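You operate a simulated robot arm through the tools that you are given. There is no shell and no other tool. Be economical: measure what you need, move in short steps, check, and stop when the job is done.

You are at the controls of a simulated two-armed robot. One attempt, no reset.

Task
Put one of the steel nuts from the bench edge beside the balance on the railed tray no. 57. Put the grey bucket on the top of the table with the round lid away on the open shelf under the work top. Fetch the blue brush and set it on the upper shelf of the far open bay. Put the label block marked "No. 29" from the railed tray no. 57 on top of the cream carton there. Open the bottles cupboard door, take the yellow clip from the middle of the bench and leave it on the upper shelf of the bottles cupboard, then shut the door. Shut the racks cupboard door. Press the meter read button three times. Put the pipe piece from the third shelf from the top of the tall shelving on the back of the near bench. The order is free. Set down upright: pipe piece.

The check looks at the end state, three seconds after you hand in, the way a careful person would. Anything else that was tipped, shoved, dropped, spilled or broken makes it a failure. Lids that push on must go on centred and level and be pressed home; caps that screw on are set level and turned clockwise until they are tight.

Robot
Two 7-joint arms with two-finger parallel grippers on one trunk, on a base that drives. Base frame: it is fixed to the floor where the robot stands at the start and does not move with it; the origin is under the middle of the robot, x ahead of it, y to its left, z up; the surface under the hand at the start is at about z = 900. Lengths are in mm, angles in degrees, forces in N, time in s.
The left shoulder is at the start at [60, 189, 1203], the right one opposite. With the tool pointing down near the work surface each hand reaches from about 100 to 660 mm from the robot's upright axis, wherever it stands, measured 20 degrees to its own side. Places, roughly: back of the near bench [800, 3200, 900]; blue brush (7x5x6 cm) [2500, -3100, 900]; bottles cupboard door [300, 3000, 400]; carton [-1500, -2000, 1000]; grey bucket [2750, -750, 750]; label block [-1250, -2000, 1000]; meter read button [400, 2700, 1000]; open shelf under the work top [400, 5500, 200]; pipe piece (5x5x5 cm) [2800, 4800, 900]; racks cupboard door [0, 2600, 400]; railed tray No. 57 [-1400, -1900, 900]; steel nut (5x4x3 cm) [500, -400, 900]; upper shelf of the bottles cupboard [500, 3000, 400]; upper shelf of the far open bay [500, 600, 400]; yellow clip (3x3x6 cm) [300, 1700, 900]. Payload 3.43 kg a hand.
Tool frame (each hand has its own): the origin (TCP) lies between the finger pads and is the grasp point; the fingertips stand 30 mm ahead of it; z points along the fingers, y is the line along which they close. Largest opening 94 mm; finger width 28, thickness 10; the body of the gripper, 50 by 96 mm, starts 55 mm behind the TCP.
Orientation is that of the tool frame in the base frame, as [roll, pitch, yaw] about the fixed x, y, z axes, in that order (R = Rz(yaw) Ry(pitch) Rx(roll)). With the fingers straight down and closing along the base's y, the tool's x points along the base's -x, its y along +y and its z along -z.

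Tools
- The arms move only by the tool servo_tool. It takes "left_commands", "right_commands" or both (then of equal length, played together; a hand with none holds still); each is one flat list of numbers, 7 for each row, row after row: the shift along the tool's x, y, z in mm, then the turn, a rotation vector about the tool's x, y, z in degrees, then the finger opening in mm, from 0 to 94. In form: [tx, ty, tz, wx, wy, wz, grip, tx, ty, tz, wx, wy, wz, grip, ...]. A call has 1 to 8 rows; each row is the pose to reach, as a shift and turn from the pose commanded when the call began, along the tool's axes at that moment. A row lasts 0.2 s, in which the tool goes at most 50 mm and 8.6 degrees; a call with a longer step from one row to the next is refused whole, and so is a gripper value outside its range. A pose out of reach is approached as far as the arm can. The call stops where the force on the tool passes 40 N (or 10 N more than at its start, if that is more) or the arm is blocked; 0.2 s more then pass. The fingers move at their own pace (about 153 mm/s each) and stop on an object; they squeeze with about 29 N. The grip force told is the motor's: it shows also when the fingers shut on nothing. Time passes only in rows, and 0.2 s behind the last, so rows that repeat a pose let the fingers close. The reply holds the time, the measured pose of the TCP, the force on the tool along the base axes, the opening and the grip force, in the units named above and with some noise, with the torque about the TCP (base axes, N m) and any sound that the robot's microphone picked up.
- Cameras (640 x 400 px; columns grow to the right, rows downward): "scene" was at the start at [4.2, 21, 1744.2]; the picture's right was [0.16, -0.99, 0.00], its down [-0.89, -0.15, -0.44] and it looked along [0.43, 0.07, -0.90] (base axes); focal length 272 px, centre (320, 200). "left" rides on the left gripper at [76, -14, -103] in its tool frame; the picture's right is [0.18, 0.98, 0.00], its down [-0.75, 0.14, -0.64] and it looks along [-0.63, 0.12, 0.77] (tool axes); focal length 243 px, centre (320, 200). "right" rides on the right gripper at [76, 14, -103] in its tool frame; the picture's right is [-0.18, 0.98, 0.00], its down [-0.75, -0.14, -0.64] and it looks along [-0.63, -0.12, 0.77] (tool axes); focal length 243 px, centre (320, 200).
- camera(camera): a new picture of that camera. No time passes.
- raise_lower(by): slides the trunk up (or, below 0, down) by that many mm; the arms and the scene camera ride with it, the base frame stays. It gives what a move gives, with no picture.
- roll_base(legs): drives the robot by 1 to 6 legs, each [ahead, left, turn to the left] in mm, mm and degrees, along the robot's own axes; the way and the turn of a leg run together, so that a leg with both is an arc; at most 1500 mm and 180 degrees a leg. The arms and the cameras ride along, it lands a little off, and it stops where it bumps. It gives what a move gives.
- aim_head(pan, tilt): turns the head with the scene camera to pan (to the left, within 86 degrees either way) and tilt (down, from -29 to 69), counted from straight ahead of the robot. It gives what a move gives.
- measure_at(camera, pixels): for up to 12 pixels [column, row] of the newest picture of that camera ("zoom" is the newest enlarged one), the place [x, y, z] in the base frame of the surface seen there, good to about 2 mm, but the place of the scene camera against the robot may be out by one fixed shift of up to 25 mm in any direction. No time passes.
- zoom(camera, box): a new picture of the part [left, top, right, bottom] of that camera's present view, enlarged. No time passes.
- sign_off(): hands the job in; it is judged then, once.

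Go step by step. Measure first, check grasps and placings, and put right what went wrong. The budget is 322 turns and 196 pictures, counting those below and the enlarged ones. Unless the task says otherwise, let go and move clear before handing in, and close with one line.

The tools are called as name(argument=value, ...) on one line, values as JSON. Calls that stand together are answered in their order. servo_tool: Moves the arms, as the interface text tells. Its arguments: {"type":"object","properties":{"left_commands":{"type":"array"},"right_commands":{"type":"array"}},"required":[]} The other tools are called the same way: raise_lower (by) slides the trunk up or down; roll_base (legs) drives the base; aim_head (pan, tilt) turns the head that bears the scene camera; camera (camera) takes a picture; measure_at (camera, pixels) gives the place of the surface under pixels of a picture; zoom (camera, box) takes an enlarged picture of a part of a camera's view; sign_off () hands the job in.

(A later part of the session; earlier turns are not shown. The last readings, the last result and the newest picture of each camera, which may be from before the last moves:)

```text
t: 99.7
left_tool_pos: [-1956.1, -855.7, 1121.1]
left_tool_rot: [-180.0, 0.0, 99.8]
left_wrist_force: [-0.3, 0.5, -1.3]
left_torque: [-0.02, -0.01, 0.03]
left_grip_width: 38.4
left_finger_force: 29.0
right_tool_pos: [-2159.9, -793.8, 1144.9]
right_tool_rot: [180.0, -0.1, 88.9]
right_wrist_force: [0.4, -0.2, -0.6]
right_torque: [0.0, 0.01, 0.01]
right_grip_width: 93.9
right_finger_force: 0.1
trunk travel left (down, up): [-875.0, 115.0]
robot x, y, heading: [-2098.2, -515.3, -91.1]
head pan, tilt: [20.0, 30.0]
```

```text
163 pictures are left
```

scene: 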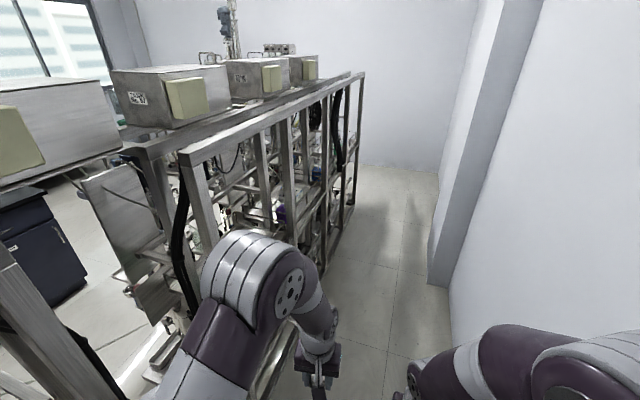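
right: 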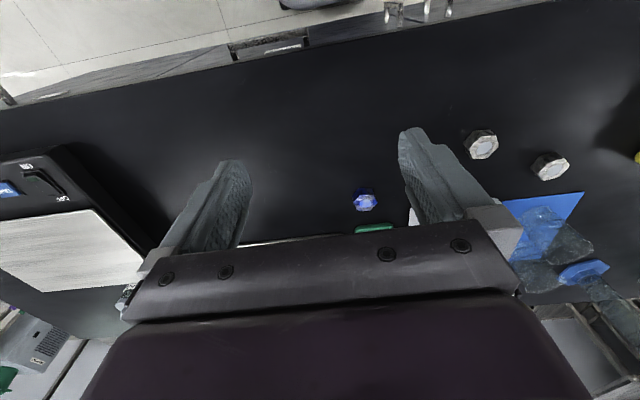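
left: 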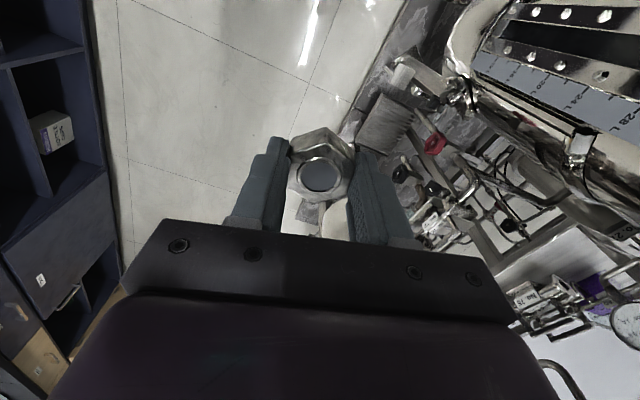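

The corridor ahead is clear. I'll go on to y≈-1850, turn to face +x and look at the tray.

roll_base(legs=[[1340, 0, 0], [0, 0, 91]])

aim_head(pan=0, tilt=45)

camera(camera="scene")

```text
t: 110.4
left_tool_pos: [-1779.0, -1697.1, 1122.7]
left_tool_rot: [-180.0, 0.0, -165.7]
left_wrist_force: [0.3, 0.4, -1.9]
left_torque: [0.01, -0.06, 0.04]
left_grip_width: 38.0
left_finger_force: 28.5
right_tool_pos: [-1825.8, -1903.6, 1146.0]
right_tool_rot: [-180.0, 0.0, -176.6]
right_wrist_force: [0.7, -0.6, -0.6]
right_torque: [0.01, 0.03, -0.03]
right_grip_width: 94.0
right_finger_force: 0.0
trunk travel left (down, up): [-875.0, 115.0]
robot x, y, heading: [-2107.3, -1865.6, 3.4]
head pan, tilt: [20.0, 30.0]
```

```text
t: 111.2
left_tool_pos: [-1779.3, -1695.8, 1121.7]
left_tool_rot: [-180.0, 0.0, -165.6]
left_wrist_force: [-0.9, -0.1, -0.5]
left_torque: [0.01, -0.03, -0.03]
left_grip_width: 38.3
left_finger_force: 28.9
right_tool_pos: [-1825.9, -1904.0, 1146.5]
right_tool_rot: [180.0, 0.0, -176.5]
right_wrist_force: [-0.4, -0.8, -0.1]
right_torque: [0.01, -0.01, -0.02]
right_grip_width: 93.9
right_finger_force: 0.1
trunk travel left (down, up): [-875.0, 115.0]
robot x, y, heading: [-2110.2, -1863.4, 3.4]
head pan, tilt: [0.0, 45.0]
```

```text
162 pictures are left
```

scene: 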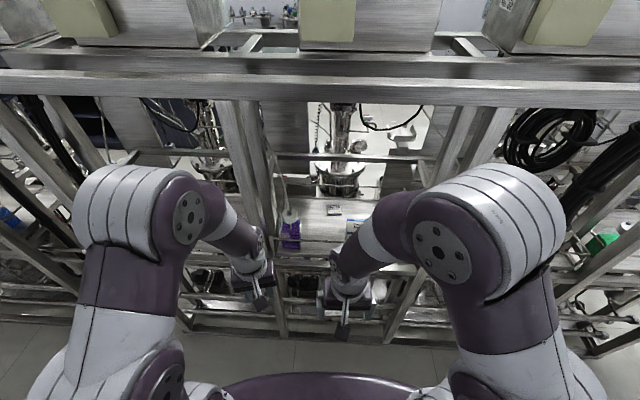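

I'll zoom on the tray between the arms.

zoom(camera="scene", box=[250, 130, 450, 270])

measure_at(camera="scene", pixels=[[335, 210], [352, 228], [289, 230], [310, 225], [310, 205], [330, 150], [320, 85], [245, 130], [475, 150], [330, 248], [300, 262]])

camera(camera="right")

```text
2.86 times, centred on (350, 200) of scene
```

zoom: 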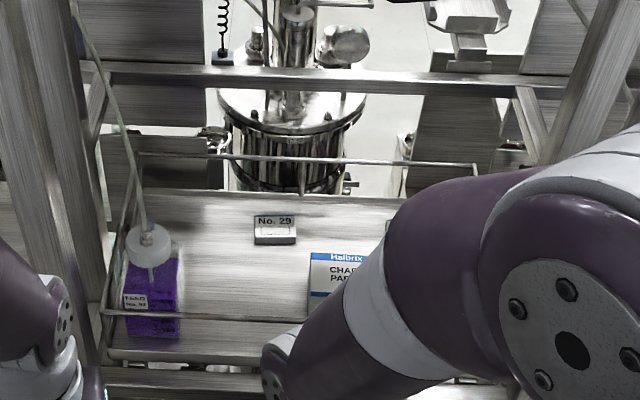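

```text
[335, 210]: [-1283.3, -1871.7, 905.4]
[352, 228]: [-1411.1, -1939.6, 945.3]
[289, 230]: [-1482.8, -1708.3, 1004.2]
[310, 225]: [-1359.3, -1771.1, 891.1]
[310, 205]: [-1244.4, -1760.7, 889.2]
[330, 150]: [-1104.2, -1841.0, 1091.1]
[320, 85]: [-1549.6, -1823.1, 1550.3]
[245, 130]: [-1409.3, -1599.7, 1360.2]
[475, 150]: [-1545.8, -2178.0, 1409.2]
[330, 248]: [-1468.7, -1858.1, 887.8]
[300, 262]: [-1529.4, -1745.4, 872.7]
```

```text
160 pictures are left
```

right: 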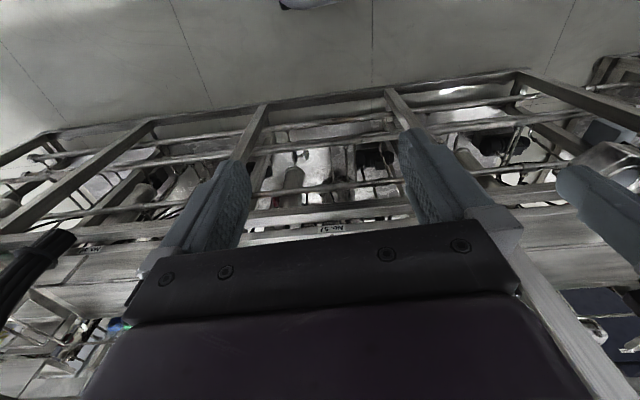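

Block "No. 29" sits at ≈(-1287,-1883), the cream carton at ≈(-1415,-1950) with top ≈936. Measuring rails, carton corners and the uprights.

measure_at(camera="zoom", pixels=[[230, 318], [106, 314], [300, 160], [120, 240], [314, 260], [312, 290], [365, 262], [258, 218], [293, 218], [258, 242], [294, 240], [250, 300]])

measure_at(camera="scene", pixels=[[270, 200], [262, 180], [255, 110], [470, 160], [450, 160], [130, 190], [500, 200], [290, 212], [190, 175]])

```text
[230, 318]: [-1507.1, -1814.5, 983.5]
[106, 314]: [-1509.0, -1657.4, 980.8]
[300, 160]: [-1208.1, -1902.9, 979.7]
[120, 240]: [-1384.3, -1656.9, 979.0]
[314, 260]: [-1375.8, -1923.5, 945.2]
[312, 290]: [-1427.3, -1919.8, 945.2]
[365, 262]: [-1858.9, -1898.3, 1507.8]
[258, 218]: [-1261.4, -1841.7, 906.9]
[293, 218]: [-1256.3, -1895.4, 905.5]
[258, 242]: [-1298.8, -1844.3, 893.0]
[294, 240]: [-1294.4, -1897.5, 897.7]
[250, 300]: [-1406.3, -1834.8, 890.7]
```

```text
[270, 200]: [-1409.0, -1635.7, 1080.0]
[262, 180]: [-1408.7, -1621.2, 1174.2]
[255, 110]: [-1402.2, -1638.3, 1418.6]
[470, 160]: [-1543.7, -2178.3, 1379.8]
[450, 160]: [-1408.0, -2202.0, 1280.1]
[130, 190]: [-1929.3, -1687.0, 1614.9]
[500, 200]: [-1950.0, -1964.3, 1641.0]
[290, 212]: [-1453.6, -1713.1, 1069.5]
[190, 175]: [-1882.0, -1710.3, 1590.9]
```

Rails are at z≈973 and the elbows at z≈1620 would meet the beam (z≈1540), so I'll raise hands 100 and lower the trunk 230 so that the elbows pass below it.

servo_tool(left_commands=[0, 0, -40, 0, 0, 0, 30, 0, 0, -80, 0, 0, 0, 30, 0, 0, -130, 0, 0, 0, 30], right_commands=[0, 0, -40, 0, 0, 0, 94, 0, 0, -80, 0, 0, 0, 94, 0, 0, -110, 0, 0, 0, 94])

raise_lower(by=-230)

camera(camera="scene")

```text
t: 112.0
left_tool_pos: [-1784.4, -1693.5, 1251.8]
left_tool_rot: [-180.0, 0.0, -165.7]
left_wrist_force: [-0.9, 0.4, -0.9]
left_torque: [-0.03, -0.04, -0.04]
left_grip_width: 38.3
left_finger_force: 29.4
right_tool_pos: [-1826.2, -1899.9, 1256.3]
right_tool_rot: [-179.9, 0.1, -176.7]
right_wrist_force: [0.1, -0.7, 0.5]
right_torque: [-0.01, -0.01, 0.02]
right_grip_width: 93.9
right_finger_force: 0.1
trunk travel left (down, up): [-875.0, 115.0]
robot x, y, heading: [-2110.9, -1866.8, 3.3]
head pan, tilt: [0.0, 45.0]
```

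```text
t: 114.4
left_tool_pos: [-1783.2, -1693.2, 1020.5]
left_tool_rot: [-180.0, -0.1, -165.6]
left_wrist_force: [0.0, 0.4, -1.1]
left_torque: [0.02, -0.01, 0.01]
left_grip_width: 38.4
left_finger_force: 29.3
right_tool_pos: [-1826.0, -1900.9, 1026.0]
right_tool_rot: [180.0, 0.0, -176.8]
right_wrist_force: [-0.4, -0.1, -0.5]
right_torque: [-0.01, -0.01, 0.01]
right_grip_width: 93.7
right_finger_force: 0.0
trunk travel left (down, up): [-645.0, 345.0]
robot x, y, heading: [-2109.9, -1864.5, 3.3]
head pan, tilt: [0.0, 45.0]
```

```text
159 pictures are left
```

scene: 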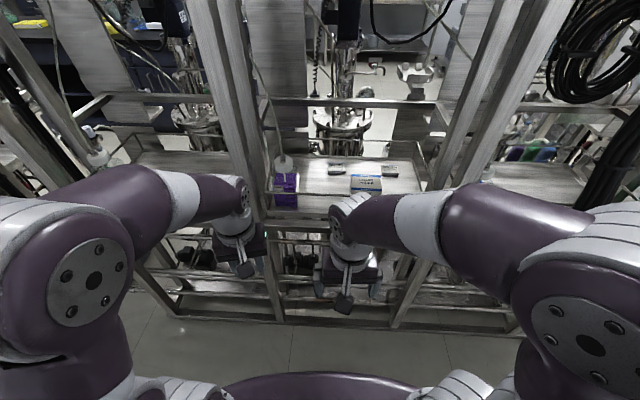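

Now a second block is visible at (390,170). I'll measure elbows and zoom on the tray.

measure_at(camera="scene", pixels=[[95, 240], [150, 195], [590, 270], [480, 200], [235, 100], [275, 290], [490, 80], [400, 310], [210, 185]])

zoom(camera="scene", box=[250, 130, 450, 250])

measure_at(camera="zoom", pixels=[[275, 125], [260, 130], [300, 130], [448, 125], [370, 150], [330, 145], [410, 145], [330, 170], [410, 170], [250, 200], [110, 150]])

```text
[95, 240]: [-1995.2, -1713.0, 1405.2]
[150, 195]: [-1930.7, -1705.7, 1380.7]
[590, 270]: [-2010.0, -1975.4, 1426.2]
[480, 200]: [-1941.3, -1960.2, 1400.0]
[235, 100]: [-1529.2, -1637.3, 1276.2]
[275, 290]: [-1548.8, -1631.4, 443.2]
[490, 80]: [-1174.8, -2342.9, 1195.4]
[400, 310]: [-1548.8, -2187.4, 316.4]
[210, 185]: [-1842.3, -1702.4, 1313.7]
```

```text
3.20 times, centred on (350, 190) of scene
```

zoom: 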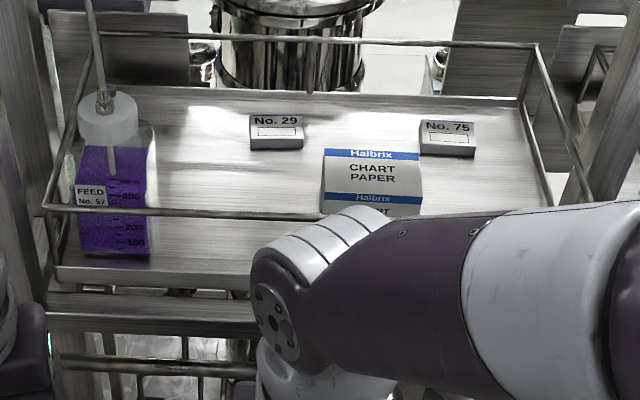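

```text
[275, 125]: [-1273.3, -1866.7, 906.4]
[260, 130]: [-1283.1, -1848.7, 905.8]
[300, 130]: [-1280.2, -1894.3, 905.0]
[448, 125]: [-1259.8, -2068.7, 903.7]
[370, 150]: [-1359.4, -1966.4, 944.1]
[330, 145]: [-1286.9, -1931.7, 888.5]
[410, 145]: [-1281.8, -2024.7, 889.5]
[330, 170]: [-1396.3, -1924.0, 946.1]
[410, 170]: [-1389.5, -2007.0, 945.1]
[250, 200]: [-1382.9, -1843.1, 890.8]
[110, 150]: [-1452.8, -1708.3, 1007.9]
```

Block 29 is at ≈(-1284,-1883). Left hand is close to the upright's line (y -1637), so I'll shift both hands right before driving in 220 mm.

servo_tool(left_commands=[12.5, -48, -10, 0, 0, 0, 30, 24.9, -90, -20, 0, 0, 0, 30, 24.9, -90, -20, 0, 0, 0, 30], right_commands=[2, -40, -10, 0, 0, 0, 94, 4, -75, -20, 0, 0, 0, 94, 4, -75, -20, 0, 0, 0, 94])

roll_base(legs=[[220, 0, -3.3]])

camera(camera="scene")

camera(camera="left")

```text
refused: row 1 steps farther than a row can; nothing moved
```

```text
t: 116.1
left_tool_pos: [-1556.9, -1709.0, 1020.9]
left_tool_rot: [180.0, 0.1, -169.5]
left_wrist_force: [-0.9, 0.5, -0.9]
left_torque: [-0.03, 0.02, -0.03]
left_grip_width: 38.3
left_finger_force: 28.7
right_tool_pos: [-1612.8, -1913.3, 1025.7]
right_tool_rot: [180.0, 0.0, 179.8]
right_wrist_force: [0.0, 0.5, -0.2]
right_torque: [0.0, 0.01, -0.03]
right_grip_width: 93.9
right_finger_force: 0.0
trunk travel left (down, up): [-645.0, 345.0]
robot x, y, heading: [-1891.6, -1865.7, -0.5]
head pan, tilt: [0.0, 45.0]
```

```text
157 pictures are left
```

scene: 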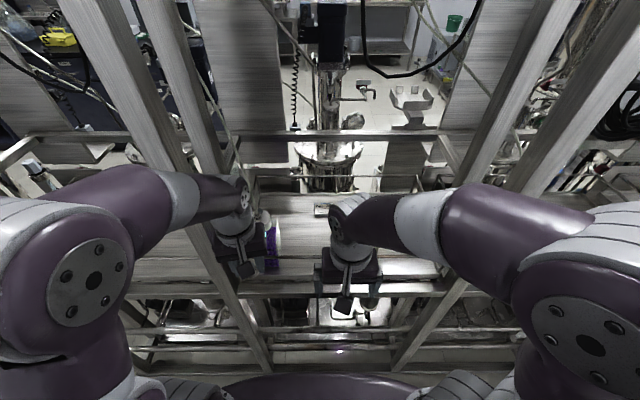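

```text
156 pictures are left
```

left: 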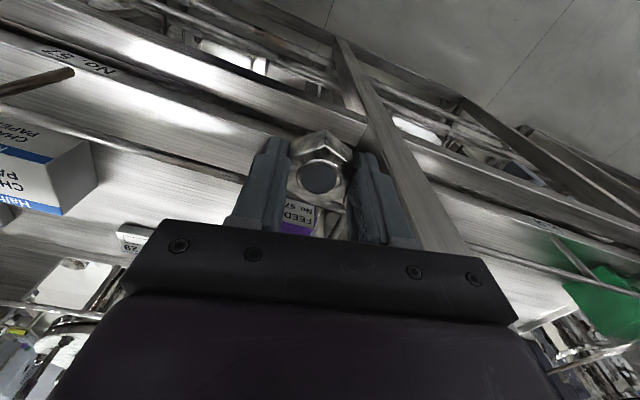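

Left hand now stands beside the feed bottle. I'll move both hands right, then bring the left hand with the nut over the tray at (-1400,-1835).

servo_tool(left_commands=[7, -38, -15, 0, 0, 0, 30, 14, -76, -30, 0, 0, 0, 30, 21, -113, -40, 0, 0, 0, 30, -17, -123, -40, 0, 0, 0, 30, -55, -133, -40, 0, 0, 0, 30, -93, -143, -40, 0, 0, 0, 30, -131.4, -152.5, -40, 0, 0, 0, 30], right_commands=[0, -27, 0, 0, 0, 0, 94, 0, -54, 0, 0, 0, 0, 94, 0, -80, 0, 0, 0, 0, 94, 0, -80, 0, 0, 0, 0, 94, 0, -80, 0, 0, 0, 0, 94, 0, -80, 0, 0, 0, 0, 94, 0, -80, 0, 0, 0, 0, 94])

camera(camera="left")

camera(camera="scene")

```text
t: 117.7
left_tool_pos: [-1433.4, -1825.6, 1007.4]
left_tool_rot: [-179.5, 0.7, -169.3]
left_wrist_force: [0.7, -0.2, -2.1]
left_torque: [0.0, 0.01, -0.01]
left_grip_width: 38.4
left_finger_force: 29.5
left hand out of reach, approached as far as the arm can: row 3, 4, 5, 6, 7
right_tool_pos: [-1611.9, -1994.5, 1026.9]
right_tool_rot: [179.9, -0.2, 179.8]
right_wrist_force: [0.3, -0.7, 0.1]
right_torque: [-0.01, 0.0, -0.01]
right_grip_width: 94.1
right_finger_force: 0.0
trunk travel left (down, up): [-645.0, 345.0]
robot x, y, heading: [-1891.0, -1858.3, -0.6]
head pan, tilt: [0.0, 45.0]
```

```text
155 pictures are left
```

left: 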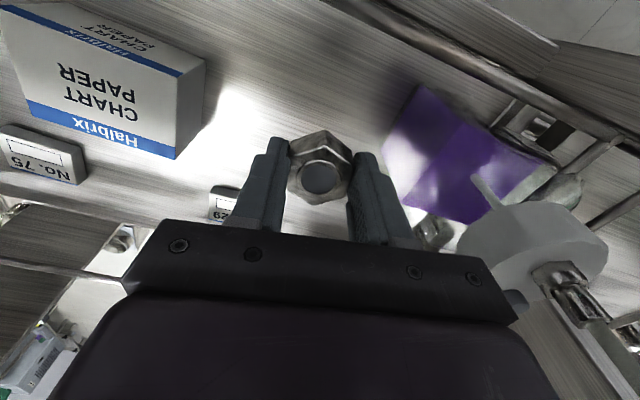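

```text
154 pictures are left
```

scene: 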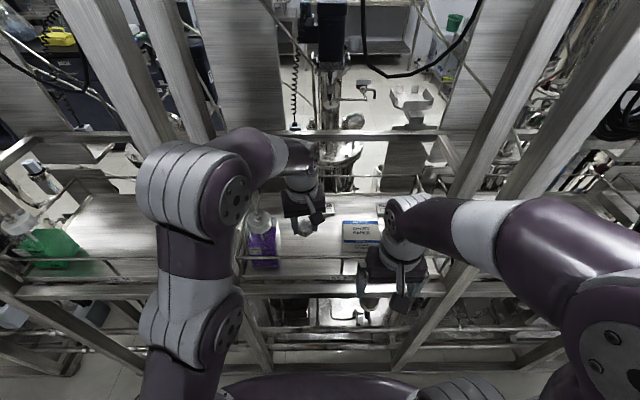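

The left arm hit its reach limit while high; lowering should bring it back in reach. I'll step down 50 mm and read the pose.

servo_tool(left_commands=[0, 0, 25, 0, 0, 0, 30, 0, 0, 50, 0, 0, 0, 30, 0, 0, 50, 0, 0, 0, 30])

```text
t: 118.5
left_tool_pos: [-1434.8, -1823.6, 958.7]
left_tool_rot: [-179.9, -0.1, -169.4]
left_wrist_force: [-0.2, 0.6, -1.0]
left_torque: [-0.03, 0.01, -0.05]
left_grip_width: 38.3
left_finger_force: 29.1
right_tool_pos: [-1614.5, -1995.4, 1029.2]
right_tool_rot: [180.0, 0.1, 179.7]
right_wrist_force: [0.0, -0.9, -0.8]
right_torque: [-0.03, -0.01, 0.01]
right_grip_width: 93.9
right_finger_force: 0.0
trunk travel left (down, up): [-645.0, 345.0]
robot x, y, heading: [-1893.8, -1861.0, -0.4]
head pan, tilt: [0.0, 45.0]
```

I'll step 25 forward (keeps the wrist camera clear of the back rail) and lower to near the tray.

servo_tool(left_commands=[-25, 0, 0, 0, 0, 0, 30, -25, 0, 20, 0, 0, 0, 30, -25, 0, 36, 0, 0, 0, 30, -25, 0, 41, 0, 0, 0, 30])

camera(camera="left")

```text
t: 119.5
left_tool_pos: [-1408.3, -1819.0, 918.4]
left_tool_rot: [180.0, 0.0, -169.4]
left_wrist_force: [-0.3, -0.9, -1.3]
left_torque: [-0.03, -0.04, -0.01]
left_grip_width: 38.7
left_finger_force: 28.9
right_tool_pos: [-1613.3, -1995.2, 1029.3]
right_tool_rot: [-180.0, 0.0, 179.6]
right_wrist_force: [-0.4, -0.2, 0.5]
right_torque: [0.0, -0.01, -0.03]
right_grip_width: 93.9
right_finger_force: 0.0
trunk travel left (down, up): [-645.0, 345.0]
robot x, y, heading: [-1895.1, -1859.5, -0.4]
head pan, tilt: [0.0, 45.0]
```

```text
153 pictures are left
```

left: 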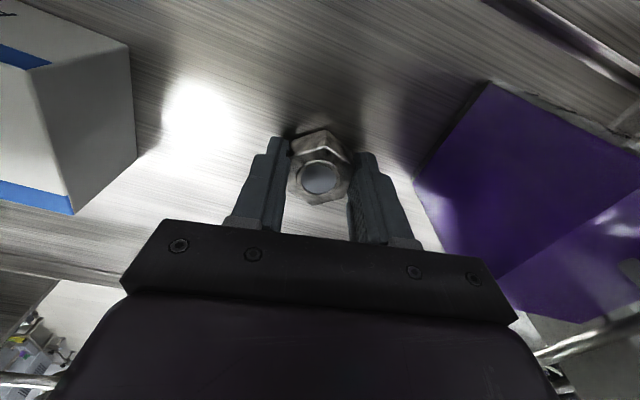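

I'll measure the tray surface with the hand camera and continue down.

measure_at(camera="left", pixels=[[260, 110], [370, 100], [320, 110], [320, 180], [300, 95], [465, 145]])

servo_tool(left_commands=[0, 0, 2, 0, 0, 0, 30, 0, 0, 4, 0, 0, 0, 30])

```text
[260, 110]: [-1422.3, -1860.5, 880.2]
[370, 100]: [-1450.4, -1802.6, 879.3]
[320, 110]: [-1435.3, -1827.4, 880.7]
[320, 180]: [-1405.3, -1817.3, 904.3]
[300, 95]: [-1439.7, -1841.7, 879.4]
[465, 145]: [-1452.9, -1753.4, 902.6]
```

```text
t: 120.1
left_tool_pos: [-1410.0, -1818.2, 916.5]
left_tool_rot: [180.0, 0.1, -169.4]
left_wrist_force: [0.1, 1.2, 8.2]
left_torque: [0.02, -0.13, 0.03]
left_grip_width: 38.4
left_finger_force: 29.0
right_tool_pos: [-1614.4, -1995.7, 1028.8]
right_tool_rot: [-180.0, 0.0, 179.7]
right_wrist_force: [0.1, -0.8, 0.4]
right_torque: [0.01, 0.0, -0.01]
right_grip_width: 93.8
right_finger_force: 0.0
trunk travel left (down, up): [-645.0, 345.0]
robot x, y, heading: [-1890.9, -1859.8, -0.4]
head pan, tilt: [0.0, 45.0]
```

Contact at 8 N: the nut touches the tray. I'll open the fingers to 64 and lift clear.

servo_tool(left_commands=[0, 0, 2, 0, 0, 0, 64, 0, 0, 2, 0, 0, 0, 64, 0, 0, -20, 0, 0, 0, 64, 0, 0, -60, 0, 0, 0, 64, 0, 0, -80, 0, 0, 0, 64])

camera(camera="left")

```text
t: 121.3
left_tool_pos: [-1411.1, -1816.8, 989.3]
left_tool_rot: [-180.0, -0.1, -169.4]
left_wrist_force: [0.2, -0.1, 0.4]
left_torque: [0.03, -0.05, 0.02]
left_grip_width: 64.0
left_finger_force: 0.0
left hand out of reach, approached as far as the arm can: row 5
right_tool_pos: [-1614.2, -1993.9, 1029.2]
right_tool_rot: [-179.9, 0.0, 179.7]
right_wrist_force: [0.1, 0.3, 0.5]
right_torque: [-0.04, 0.03, -0.04]
right_grip_width: 94.0
right_finger_force: 0.0
trunk travel left (down, up): [-645.0, 345.0]
robot x, y, heading: [-1893.0, -1859.6, -0.8]
head pan, tilt: [0.0, 45.0]
```

```text
152 pictures are left
```

left: 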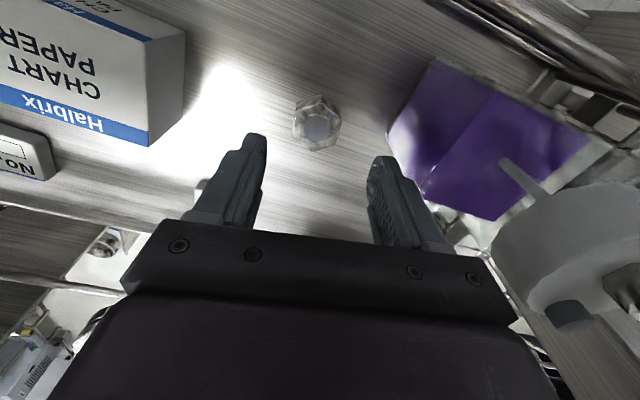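

Nut is lying on the tray at (316,122). Before reaching with the right arm, I'll measure where the stretched left elbow is relative to the beam.

camera(camera="scene")

measure_at(camera="scene", pixels=[[180, 150], [195, 190], [240, 190], [190, 280], [230, 140], [300, 190], [320, 140], [360, 225], [590, 250]])

```text
151 pictures are left
```

scene: 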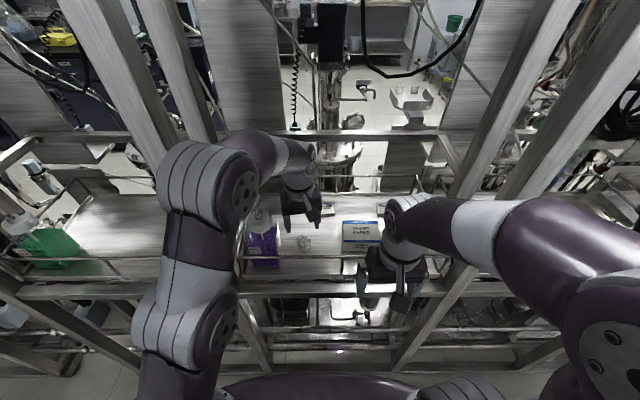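

```text
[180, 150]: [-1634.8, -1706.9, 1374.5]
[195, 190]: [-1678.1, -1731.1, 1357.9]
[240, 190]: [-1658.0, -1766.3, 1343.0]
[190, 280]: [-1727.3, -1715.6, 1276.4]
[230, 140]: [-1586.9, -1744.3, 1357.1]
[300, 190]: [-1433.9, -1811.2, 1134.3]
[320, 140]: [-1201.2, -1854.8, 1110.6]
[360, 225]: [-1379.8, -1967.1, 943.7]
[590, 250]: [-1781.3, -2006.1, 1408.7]
```

Elbow reaches z≈1375 when stretched, so I can raise the trunk 100 mm and still pass under the beam. First I'll retract the left hand over the rail.

servo_tool(left_commands=[35, 0, -22, 0, 0, 0, 64, 70, 0, -42, 0, 0, 0, 64, 115, 0, -55, 0, 0, 0, 64, 150, 20, -60, 0, 0, 0, 64, 172, 45, -61, 0, 0, 0, 64])

raise_lower(by=100)

```text
t: 122.5
left_tool_pos: [-1589.0, -1806.4, 1049.9]
left_tool_rot: [-179.9, 0.0, -169.5]
left_wrist_force: [0.1, 0.3, -0.6]
left_torque: [0.0, -0.01, -0.02]
left_grip_width: 64.1
left_finger_force: 0.1
right_tool_pos: [-1614.3, -1993.5, 1027.4]
right_tool_rot: [-179.9, 0.1, 179.6]
right_wrist_force: [0.3, -0.3, -0.4]
right_torque: [0.0, -0.01, -0.03]
right_grip_width: 94.3
right_finger_force: 0.0
trunk travel left (down, up): [-645.0, 345.0]
robot x, y, heading: [-1894.6, -1859.7, -0.5]
head pan, tilt: [0.0, 45.0]
```

```text
t: 123.8
left_tool_pos: [-1588.4, -1805.9, 1150.4]
left_tool_rot: [-179.9, 0.0, -169.4]
left_wrist_force: [-0.4, 1.3, 0.3]
left_torque: [0.0, 0.02, 0.03]
left_grip_width: 64.2
left_finger_force: 0.0
right_tool_pos: [-1614.2, -1994.4, 1128.3]
right_tool_rot: [-180.0, -0.1, 179.7]
right_wrist_force: [-0.5, -0.9, -0.6]
right_torque: [0.0, 0.03, 0.04]
right_grip_width: 94.2
right_finger_force: 0.1
trunk travel left (down, up): [-745.0, 245.0]
robot x, y, heading: [-1895.8, -1862.6, -0.5]
head pan, tilt: [0.0, 45.0]
```

I'll extend the right hand to above block 29 at z≈1030.

servo_tool(right_commands=[-41, 10, 12, 0, 0, 0, 94, -82, 22, 25, 0, 0, 0, 94, -123, 36, 37, 0, 0, 0, 94, -164, 50, 50, 0, 0, 0, 94, -205, 65, 62, 0, 0, 0, 94, -246, 80, 75, 0, 0, 0, 94, -287, 95, 87, 0, 0, 0, 94, -326, 109, 98, 0, 0, 0, 94])

camera(camera="right")

```text
t: 125.6
left_tool_pos: [-1586.8, -1805.9, 1149.1]
left_tool_rot: [-180.0, -0.1, -169.5]
left_wrist_force: [0.2, -0.9, 0.3]
left_torque: [0.01, -0.01, -0.03]
left_grip_width: 63.9
left_finger_force: 0.0
right_tool_pos: [-1334.9, -1902.8, 1004.9]
right_tool_rot: [179.9, 0.7, 179.6]
right_wrist_force: [0.5, -0.3, -0.6]
right_torque: [-0.01, -0.04, 0.0]
right_grip_width: 94.0
right_finger_force: 0.0
right hand out of reach, approached as far as the arm can: row 6, 7, 8
trunk travel left (down, up): [-745.0, 245.0]
robot x, y, heading: [-1893.6, -1860.9, -0.4]
head pan, tilt: [0.0, 45.0]
```

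```text
150 pictures are left
```

right: 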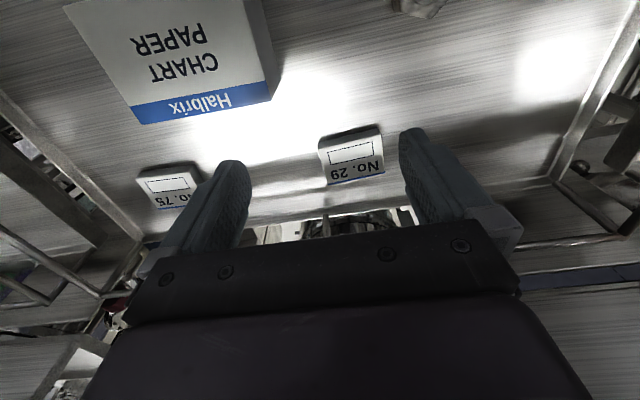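

Block 29 shows at (352,157). Measuring its corners and the carton's.

measure_at(camera="right", pixels=[[352, 155], [322, 143], [380, 130], [330, 182], [384, 170], [350, 132], [272, 95], [250, 5], [140, 115], [75, 10]])

zoom(camera="right", box=[290, 110, 420, 200])

```text
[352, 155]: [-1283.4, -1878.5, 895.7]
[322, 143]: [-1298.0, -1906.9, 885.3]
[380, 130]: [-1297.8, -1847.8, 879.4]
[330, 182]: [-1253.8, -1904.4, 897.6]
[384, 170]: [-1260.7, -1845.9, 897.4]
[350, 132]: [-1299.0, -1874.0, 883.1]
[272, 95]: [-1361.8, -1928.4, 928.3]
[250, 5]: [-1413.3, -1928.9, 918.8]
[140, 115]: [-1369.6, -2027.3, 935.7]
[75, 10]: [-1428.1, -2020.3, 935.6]
```

```text
4.44 times, centred on (355, 155) of right
```

zoom: 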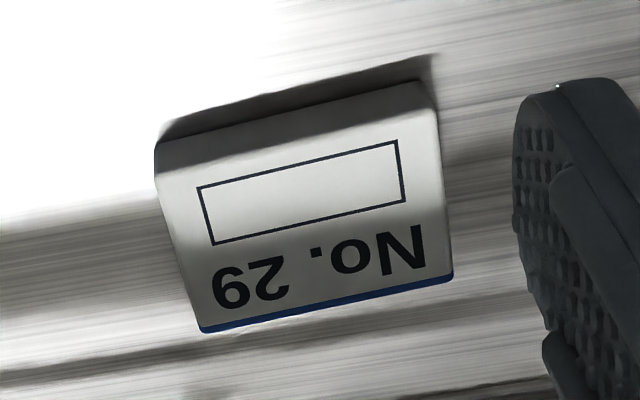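

Block spans x -1298…-1254, y -1905…-1846, top ≈897. I'll go forward-down toward (-1280,-1876,925).

servo_tool(right_commands=[0, 10, 30, 0, 0, 0, 94, -10, 20, 60, 0, 0, 0, 94, -30, 27, 75, 0, 0, 0, 94, -55, 27, 80, 0, 0, 0, 94])

```text
t: 126.6
left_tool_pos: [-1587.7, -1806.1, 1151.5]
left_tool_rot: [179.9, -0.1, -169.5]
left_wrist_force: [0.2, 0.2, 0.2]
left_torque: [0.02, 0.04, 0.01]
left_grip_width: 64.2
left_finger_force: 0.0
right_tool_pos: [-1310.5, -1880.0, 927.1]
right_tool_rot: [-180.0, 0.1, 179.6]
right_wrist_force: [0.1, -0.1, -0.8]
right_torque: [0.0, 0.0, 0.0]
right_grip_width: 94.2
right_finger_force: 0.1
right hand out of reach, approached as far as the arm can: row 3, 4
trunk travel left (down, up): [-745.0, 245.0]
robot x, y, heading: [-1895.9, -1859.6, -0.3]
head pan, tilt: [0.0, 45.0]
```

The arm stops 30 mm short. Tilting the tool 12° forward gives the missing reach; then I'll lower to 913.

servo_tool(right_commands=[0, 4, 0, 0, -6, 0, 94, -15, 4, 0, 0, -12, 0, 94, -30, 4, 0, 0, -12, 0, 94, -30, 4, 13, 0, -12, 0, 94])

camera(camera="right")

```text
t: 127.6
left_tool_pos: [-1587.5, -1806.6, 1150.3]
left_tool_rot: [-180.0, 0.0, -169.4]
left_wrist_force: [-0.5, 1.0, -0.3]
left_torque: [0.01, 0.01, 0.04]
left_grip_width: 63.9
left_finger_force: 0.1
right_tool_pos: [-1280.6, -1878.4, 914.2]
right_tool_rot: [179.9, 12.2, 179.7]
right_wrist_force: [-0.2, -0.2, -0.1]
right_torque: [-0.01, 0.0, 0.03]
right_grip_width: 93.9
right_finger_force: 0.1
trunk travel left (down, up): [-745.0, 245.0]
robot x, y, heading: [-1894.2, -1858.2, -0.4]
head pan, tilt: [0.0, 45.0]
```

```text
148 pictures are left
```

right: 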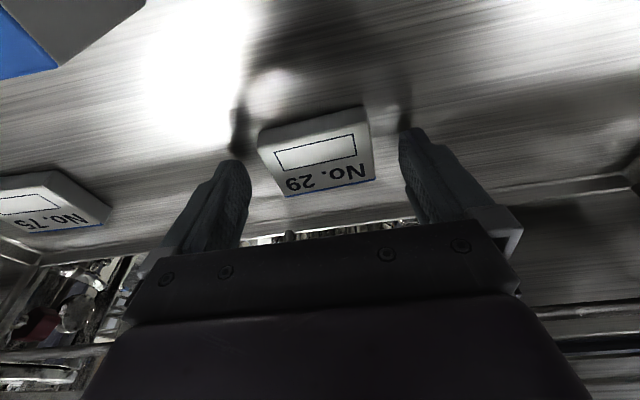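

The block lies centred between the fingers. Closing, then lifting with a small retreat.

servo_tool(right_commands=[0, 0, 0, 0, 0, 0, 40, 0, 0, 0, 0, 0, 0, 40, 0, 0, 0, 0, 0, 0, 40, 0, 0, -20, 0, 0, 0, 40, 0, 0, -50, 0, 0, 0, 40, 0, 0, -90, 0, 0, 0, 40])

camera(camera="right")

```text
t: 129.0
left_tool_pos: [-1587.6, -1806.2, 1149.8]
left_tool_rot: [-179.9, 0.0, -169.4]
left_wrist_force: [0.2, 0.1, -0.3]
left_torque: [0.01, 0.02, -0.01]
left_grip_width: 63.9
left_finger_force: 0.1
right_tool_pos: [-1301.6, -1879.6, 1001.9]
right_tool_rot: [180.0, 12.0, 179.8]
right_wrist_force: [0.6, -0.2, -0.9]
right_torque: [0.02, 0.03, 0.01]
right_grip_width: 60.9
right_finger_force: 28.8
trunk travel left (down, up): [-745.0, 245.0]
robot x, y, heading: [-1892.4, -1861.2, -0.6]
head pan, tilt: [0.0, 45.0]
```

```text
147 pictures are left
```

right: 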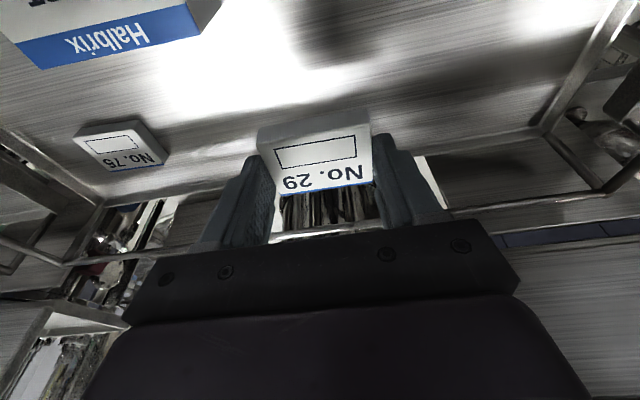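

Block held (60.9 mm). I'll carry it over the carton and level the tool.

servo_tool(right_commands=[26, -24, -5, 0, 3, 0, 40, 52, -48, -11, 0, 6, 0, 40, 78, -72, -16, 0, 9, 0, 40, 103.7, -95, -22, 0, 12, 0, 40, 103.7, -95, -22, 0, 12, 0, 40])

camera(camera="right")

camera(camera="scene")

```text
t: 130.2
left_tool_pos: [-1587.0, -1806.7, 1150.0]
left_tool_rot: [180.0, -0.1, -169.4]
left_wrist_force: [-0.2, 0.8, 0.1]
left_torque: [-0.03, 0.02, 0.0]
left_grip_width: 63.8
left_finger_force: 0.1
right_tool_pos: [-1408.2, -1973.3, 1001.0]
right_tool_rot: [-179.9, -0.1, 179.7]
right_wrist_force: [0.0, 0.0, -0.9]
right_torque: [-0.02, 0.02, -0.01]
right_grip_width: 61.3
right_finger_force: 29.0
trunk travel left (down, up): [-745.0, 245.0]
robot x, y, heading: [-1891.4, -1858.5, -0.5]
head pan, tilt: [0.0, 45.0]
```

```text
146 pictures are left
```

right: 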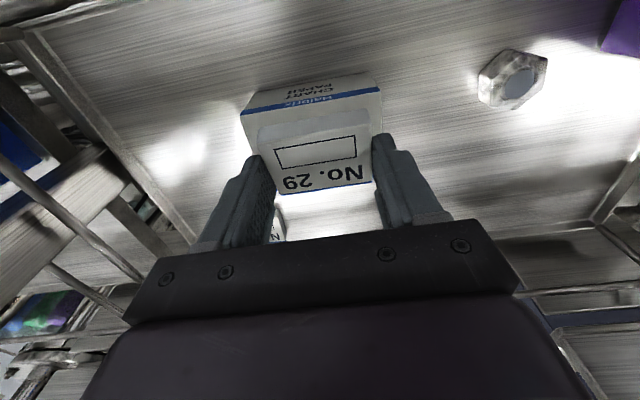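

```text
145 pictures are left
```

scene: 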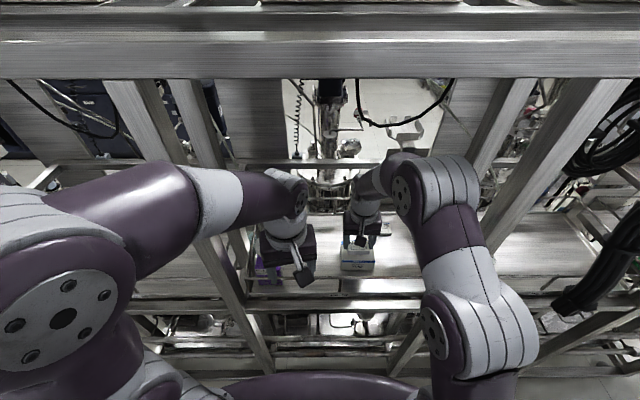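

Measuring the carton outline under the block.

measure_at(camera="right", pixels=[[247, 112], [258, 93], [370, 74], [378, 92], [310, 85], [310, 103], [280, 115], [290, 185], [360, 180], [250, 150], [376, 120]])

zoom(camera="right", box=[220, 50, 420, 220])

```text
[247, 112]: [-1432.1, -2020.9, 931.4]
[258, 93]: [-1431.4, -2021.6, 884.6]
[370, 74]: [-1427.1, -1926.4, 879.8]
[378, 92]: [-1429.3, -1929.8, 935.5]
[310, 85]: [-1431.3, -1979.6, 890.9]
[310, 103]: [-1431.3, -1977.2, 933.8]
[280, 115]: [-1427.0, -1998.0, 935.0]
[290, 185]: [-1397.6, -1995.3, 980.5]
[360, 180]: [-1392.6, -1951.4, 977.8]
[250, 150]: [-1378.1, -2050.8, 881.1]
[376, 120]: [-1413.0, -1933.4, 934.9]
```

```text
2.35 times, centred on (320, 135) of right
```

zoom: 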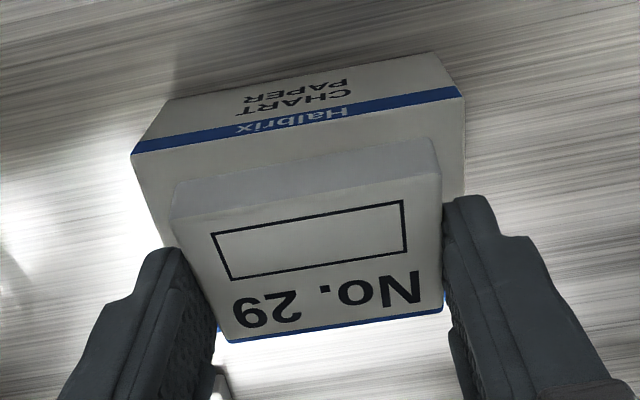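

Carton top spans x -1431…-1362, centre (-1397,-1975), z 935.5. Since the block was gripped with the tool at 12°, I must tilt back to 12° to set it level.

servo_tool(right_commands=[-3, -1, 0, 0, -6, 0, 40, -7, -2, 0, 0, -12, 0, 40, -7, -2, 15, 0, -12, 0, 40, -7, -2, 27, 0, -12, 0, 40])

zoom(camera="right", box=[220, 50, 420, 220])

```text
t: 131.2
left_tool_pos: [-1587.0, -1805.9, 1151.0]
left_tool_rot: [180.0, 0.0, -169.4]
left_wrist_force: [-0.4, -0.3, -0.5]
left_torque: [-0.02, 0.01, -0.01]
left_grip_width: 64.2
left_finger_force: 0.2
right_tool_pos: [-1397.7, -1976.2, 975.8]
right_tool_rot: [-180.0, 12.0, 179.7]
right_wrist_force: [0.3, 0.0, -1.1]
right_torque: [-0.02, -0.01, 0.01]
right_grip_width: 61.0
right_finger_force: 28.9
trunk travel left (down, up): [-745.0, 245.0]
robot x, y, heading: [-1894.0, -1856.9, -0.3]
head pan, tilt: [0.0, 45.0]
```

```text
2.35 times, centred on (320, 135) of right
```

zoom: 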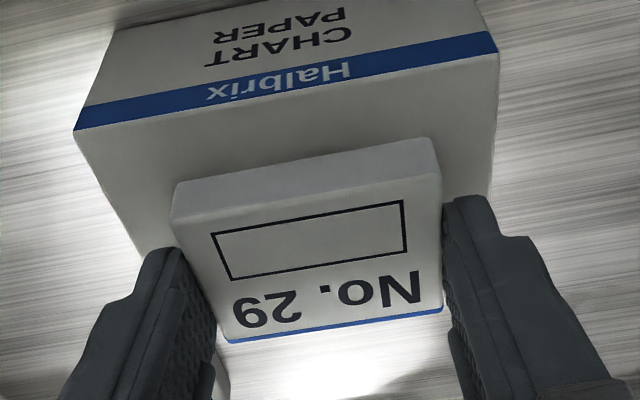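

Now level above the carton; lowering vertically with small steps to contact.

servo_tool(right_commands=[3.8, 0, 3.5, 0, 0, 0, 40, 4, 0, 5, 0, 0, 0, 40])

```text
t: 131.8
left_tool_pos: [-1587.6, -1805.7, 1150.9]
left_tool_rot: [-180.0, 0.0, -169.4]
left_wrist_force: [0.8, 1.0, -0.3]
left_torque: [0.01, 0.0, 0.01]
left_grip_width: 63.9
left_finger_force: 0.0
right_tool_pos: [-1401.5, -1974.4, 970.4]
right_tool_rot: [180.0, 12.0, 179.7]
right_wrist_force: [-0.3, 0.6, -0.2]
right_torque: [0.06, 0.01, 0.0]
right_grip_width: 60.8
right_finger_force: 29.2
trunk travel left (down, up): [-745.0, 245.0]
robot x, y, heading: [-1892.8, -1860.4, -0.5]
head pan, tilt: [0.0, 45.0]
```

servo_tool(right_commands=[0.4, 0, 2, 0, 0, 0, 40])

```text
t: 132.2
left_tool_pos: [-1588.4, -1806.8, 1149.9]
left_tool_rot: [-179.9, 0.0, -169.4]
left_wrist_force: [0.5, 0.7, 0.8]
left_torque: [-0.04, -0.01, 0.0]
left_grip_width: 64.0
left_finger_force: 0.0
right_tool_pos: [-1401.4, -1974.2, 970.1]
right_tool_rot: [-179.9, 12.2, 179.6]
right_wrist_force: [-0.9, -2.0, 12.3]
right_torque: [0.12, 0.16, 0.03]
right_grip_width: 61.1
right_finger_force: 29.1
trunk travel left (down, up): [-745.0, 245.0]
robot x, y, heading: [-1891.5, -1859.0, -0.5]
head pan, tilt: [0.0, 45.0]
```

Contact at 12 N. Opening and lifting along the tool axis.

servo_tool(right_commands=[0, 0, 0, 0, 0, 0, 84, 0, 0, 0, 0, 0, 0, 84, 0, 0, -30, 0, 0, 0, 84, 0, 0, -65, 0, 0, 0, 84])

camera(camera="right")

```text
t: 133.2
left_tool_pos: [-1589.1, -1806.4, 1150.8]
left_tool_rot: [180.0, 0.1, -169.3]
left_wrist_force: [0.2, 0.5, 0.1]
left_torque: [-0.01, -0.02, -0.03]
left_grip_width: 63.7
left_finger_force: 0.0
right_tool_pos: [-1414.2, -1972.9, 1032.5]
right_tool_rot: [-179.9, 12.0, 179.7]
right_wrist_force: [0.0, 0.5, -0.5]
right_torque: [0.02, 0.0, -0.01]
right_grip_width: 84.2
right_finger_force: 0.1
trunk travel left (down, up): [-745.0, 245.0]
robot x, y, heading: [-1896.7, -1861.9, -0.3]
head pan, tilt: [0.0, 45.0]
```

```text
142 pictures are left
```

right: 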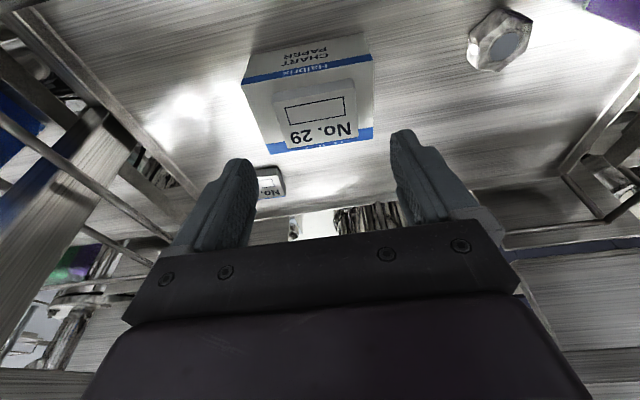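

Both placed well. Retracting the right hand and leveling, then backing out.

servo_tool(right_commands=[36, -3, -21, 0, 3, 0, 84, 72, -6, -42, 0, 6, 0, 84, 108, -9, -62, 0, 9, 0, 84, 145, -12, -82, 0, 12, 0, 84, 183, -15, -100, 0, 12, 0, 84])

roll_base(legs=[[-230, 0, 0]])

camera(camera="scene")

```text
t: 134.4
left_tool_pos: [-1589.0, -1807.5, 1151.1]
left_tool_rot: [179.9, 0.1, -169.4]
left_wrist_force: [-0.5, 0.1, 0.4]
left_torque: [0.01, -0.01, 0.03]
left_grip_width: 63.9
left_finger_force: 0.0
right_tool_pos: [-1618.4, -1986.1, 1092.8]
right_tool_rot: [-179.9, 0.1, 179.7]
right_wrist_force: [-0.6, -1.1, 1.1]
right_torque: [0.0, -0.04, -0.02]
right_grip_width: 83.8
right_finger_force: 0.0
trunk travel left (down, up): [-745.0, 245.0]
robot x, y, heading: [-1891.2, -1862.1, -0.4]
head pan, tilt: [0.0, 45.0]
```

```text
t: 136.2
left_tool_pos: [-1813.8, -1806.7, 1150.6]
left_tool_rot: [180.0, 0.1, -169.5]
left_wrist_force: [0.5, -0.6, 0.7]
left_torque: [0.0, 0.0, -0.01]
left_grip_width: 64.1
left_finger_force: 0.0
right_tool_pos: [-1843.7, -1985.1, 1092.4]
right_tool_rot: [-180.0, -0.1, 179.3]
right_wrist_force: [0.0, 0.3, -0.5]
right_torque: [-0.01, 0.01, 0.01]
right_grip_width: 83.8
right_finger_force: 0.0
trunk travel left (down, up): [-745.0, 245.0]
robot x, y, heading: [-2121.5, -1856.7, -0.4]
head pan, tilt: [0.0, 45.0]
```

```text
141 pictures are left
```

scene: 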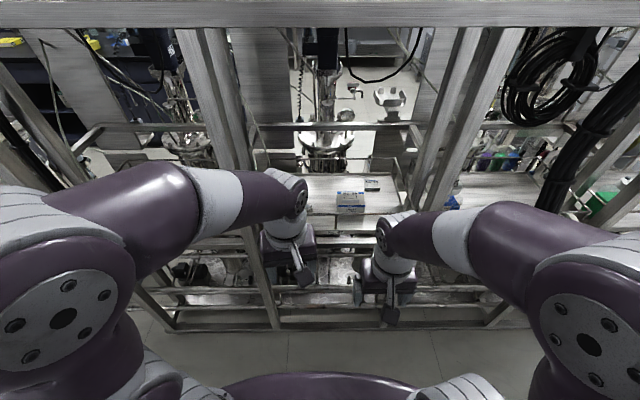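

I'll return along the corridor to its +y end and look out through the gap.

roll_base(legs=[[40, 0, 0], [0, 0, 90.4], [1400, 0, 0], [1400, 0, 0], [1160, 0, 0]])

```text
t: 159.4
left_tool_pos: [-2254.4, 2346.6, 1150.1]
left_tool_rot: [180.0, 0.2, -79.0]
left_wrist_force: [0.2, -0.5, -0.7]
left_torque: [0.02, 0.02, -0.02]
left_grip_width: 64.1
left_finger_force: 0.0
right_tool_pos: [-2073.6, 2318.7, 1093.2]
right_tool_rot: [180.0, 0.1, -89.8]
right_wrist_force: [-0.5, 0.0, 0.4]
right_torque: [-0.01, -0.01, -0.01]
right_grip_width: 84.0
right_finger_force: 0.1
trunk travel left (down, up): [-745.0, 245.0]
robot x, y, heading: [-2196.1, 2044.2, 90.4]
head pan, tilt: [0.0, 45.0]
```

At the corridor end. I'll turn to face +x and drive out to the main aisle.

roll_base(legs=[[0, 0, -90.4], [0, 50, 0], [1450, 0, 0]])

aim_head(pan=15, tilt=25)

camera(camera="scene")

```text
t: 170.8
left_tool_pos: [-503.7, 2136.0, 1150.2]
left_tool_rot: [179.9, 0.0, -168.9]
left_wrist_force: [-0.6, -0.7, -0.4]
left_torque: [0.01, 0.03, 0.02]
left_grip_width: 64.3
left_finger_force: 0.0
right_tool_pos: [-530.5, 1954.1, 1093.3]
right_tool_rot: [180.0, -0.1, -179.8]
right_wrist_force: [0.4, 0.8, -0.4]
right_torque: [-0.02, -0.01, 0.0]
right_grip_width: 84.0
right_finger_force: 0.0
trunk travel left (down, up): [-745.0, 245.0]
robot x, y, heading: [-808.8, 2077.0, 0.4]
head pan, tilt: [0.0, 45.0]
```

```text
t: 171.6
left_tool_pos: [-503.7, 2135.2, 1151.0]
left_tool_rot: [-180.0, 0.0, -168.9]
left_wrist_force: [0.6, 0.1, -0.3]
left_torque: [-0.01, -0.02, 0.03]
left_grip_width: 64.2
left_finger_force: 0.0
right_tool_pos: [-531.8, 1954.3, 1091.9]
right_tool_rot: [180.0, 0.0, -179.8]
right_wrist_force: [-0.5, 0.8, 0.3]
right_torque: [0.01, 0.01, -0.01]
right_grip_width: 84.1
right_finger_force: 0.1
trunk travel left (down, up): [-745.0, 245.0]
robot x, y, heading: [-810.2, 2076.5, 0.0]
head pan, tilt: [15.0, 25.0]
```

```text
140 pictures are left
```

scene: 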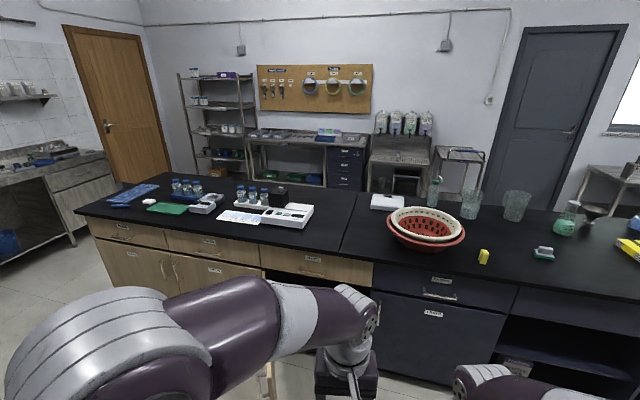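

I see the yellow clip at (484,256), the meter at (290,215), and cupboards. Zooming on the bench and measuring.

zoom(camera="scene", box=[80, 160, 400, 340])

measure_at(camera="scene", pixels=[[484, 256], [290, 215], [115, 232], [100, 255], [215, 268], [330, 262], [425, 315], [270, 350], [250, 225], [425, 230], [545, 252], [515, 355]])

```text
2.00 times, centred on (240, 250) of scene
```

zoom: 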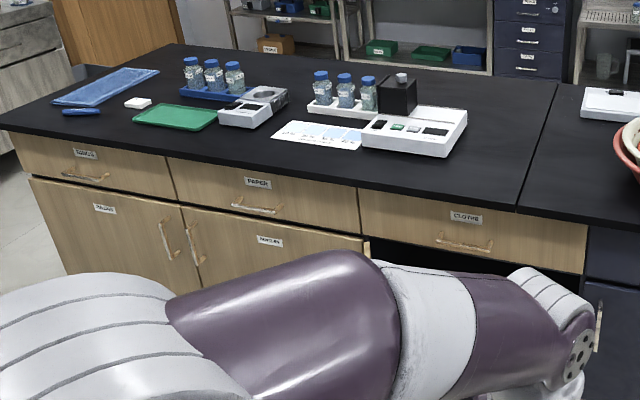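

```text
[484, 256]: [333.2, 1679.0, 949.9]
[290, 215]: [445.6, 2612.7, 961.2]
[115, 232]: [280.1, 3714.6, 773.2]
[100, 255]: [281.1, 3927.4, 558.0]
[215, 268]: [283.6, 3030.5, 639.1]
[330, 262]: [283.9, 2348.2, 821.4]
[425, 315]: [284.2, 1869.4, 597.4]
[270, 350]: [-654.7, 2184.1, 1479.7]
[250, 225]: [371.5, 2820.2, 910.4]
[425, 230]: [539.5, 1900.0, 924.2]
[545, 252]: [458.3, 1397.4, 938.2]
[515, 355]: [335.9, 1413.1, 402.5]
```

Zooming on labels and on the meter.

zoom(camera="scene", box=[215, 185, 325, 245])

zoom(camera="scene", box=[90, 220, 270, 320])

```text
5.82 times, centred on (270, 215) of scene
```

zoom: 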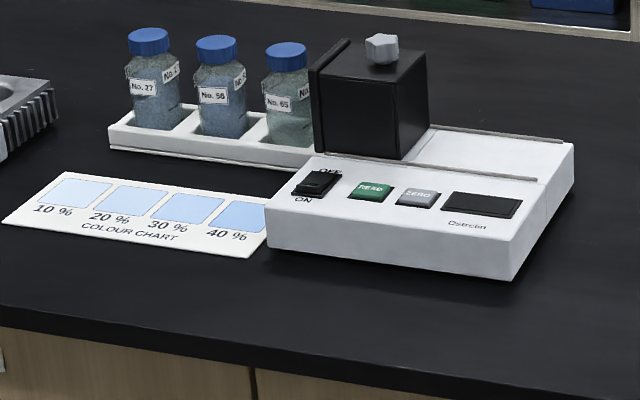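

```text
3.56 times, centred on (180, 270) of scene
```

zoom: 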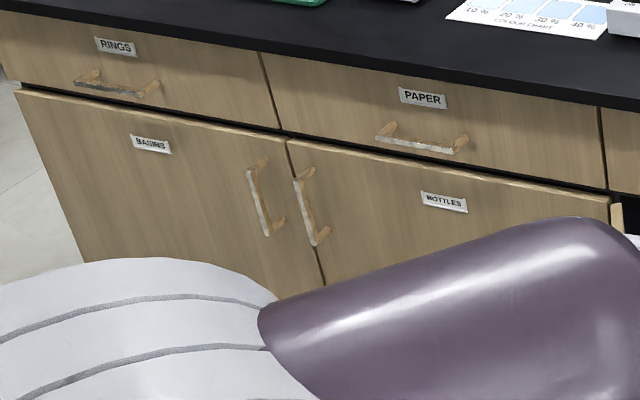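

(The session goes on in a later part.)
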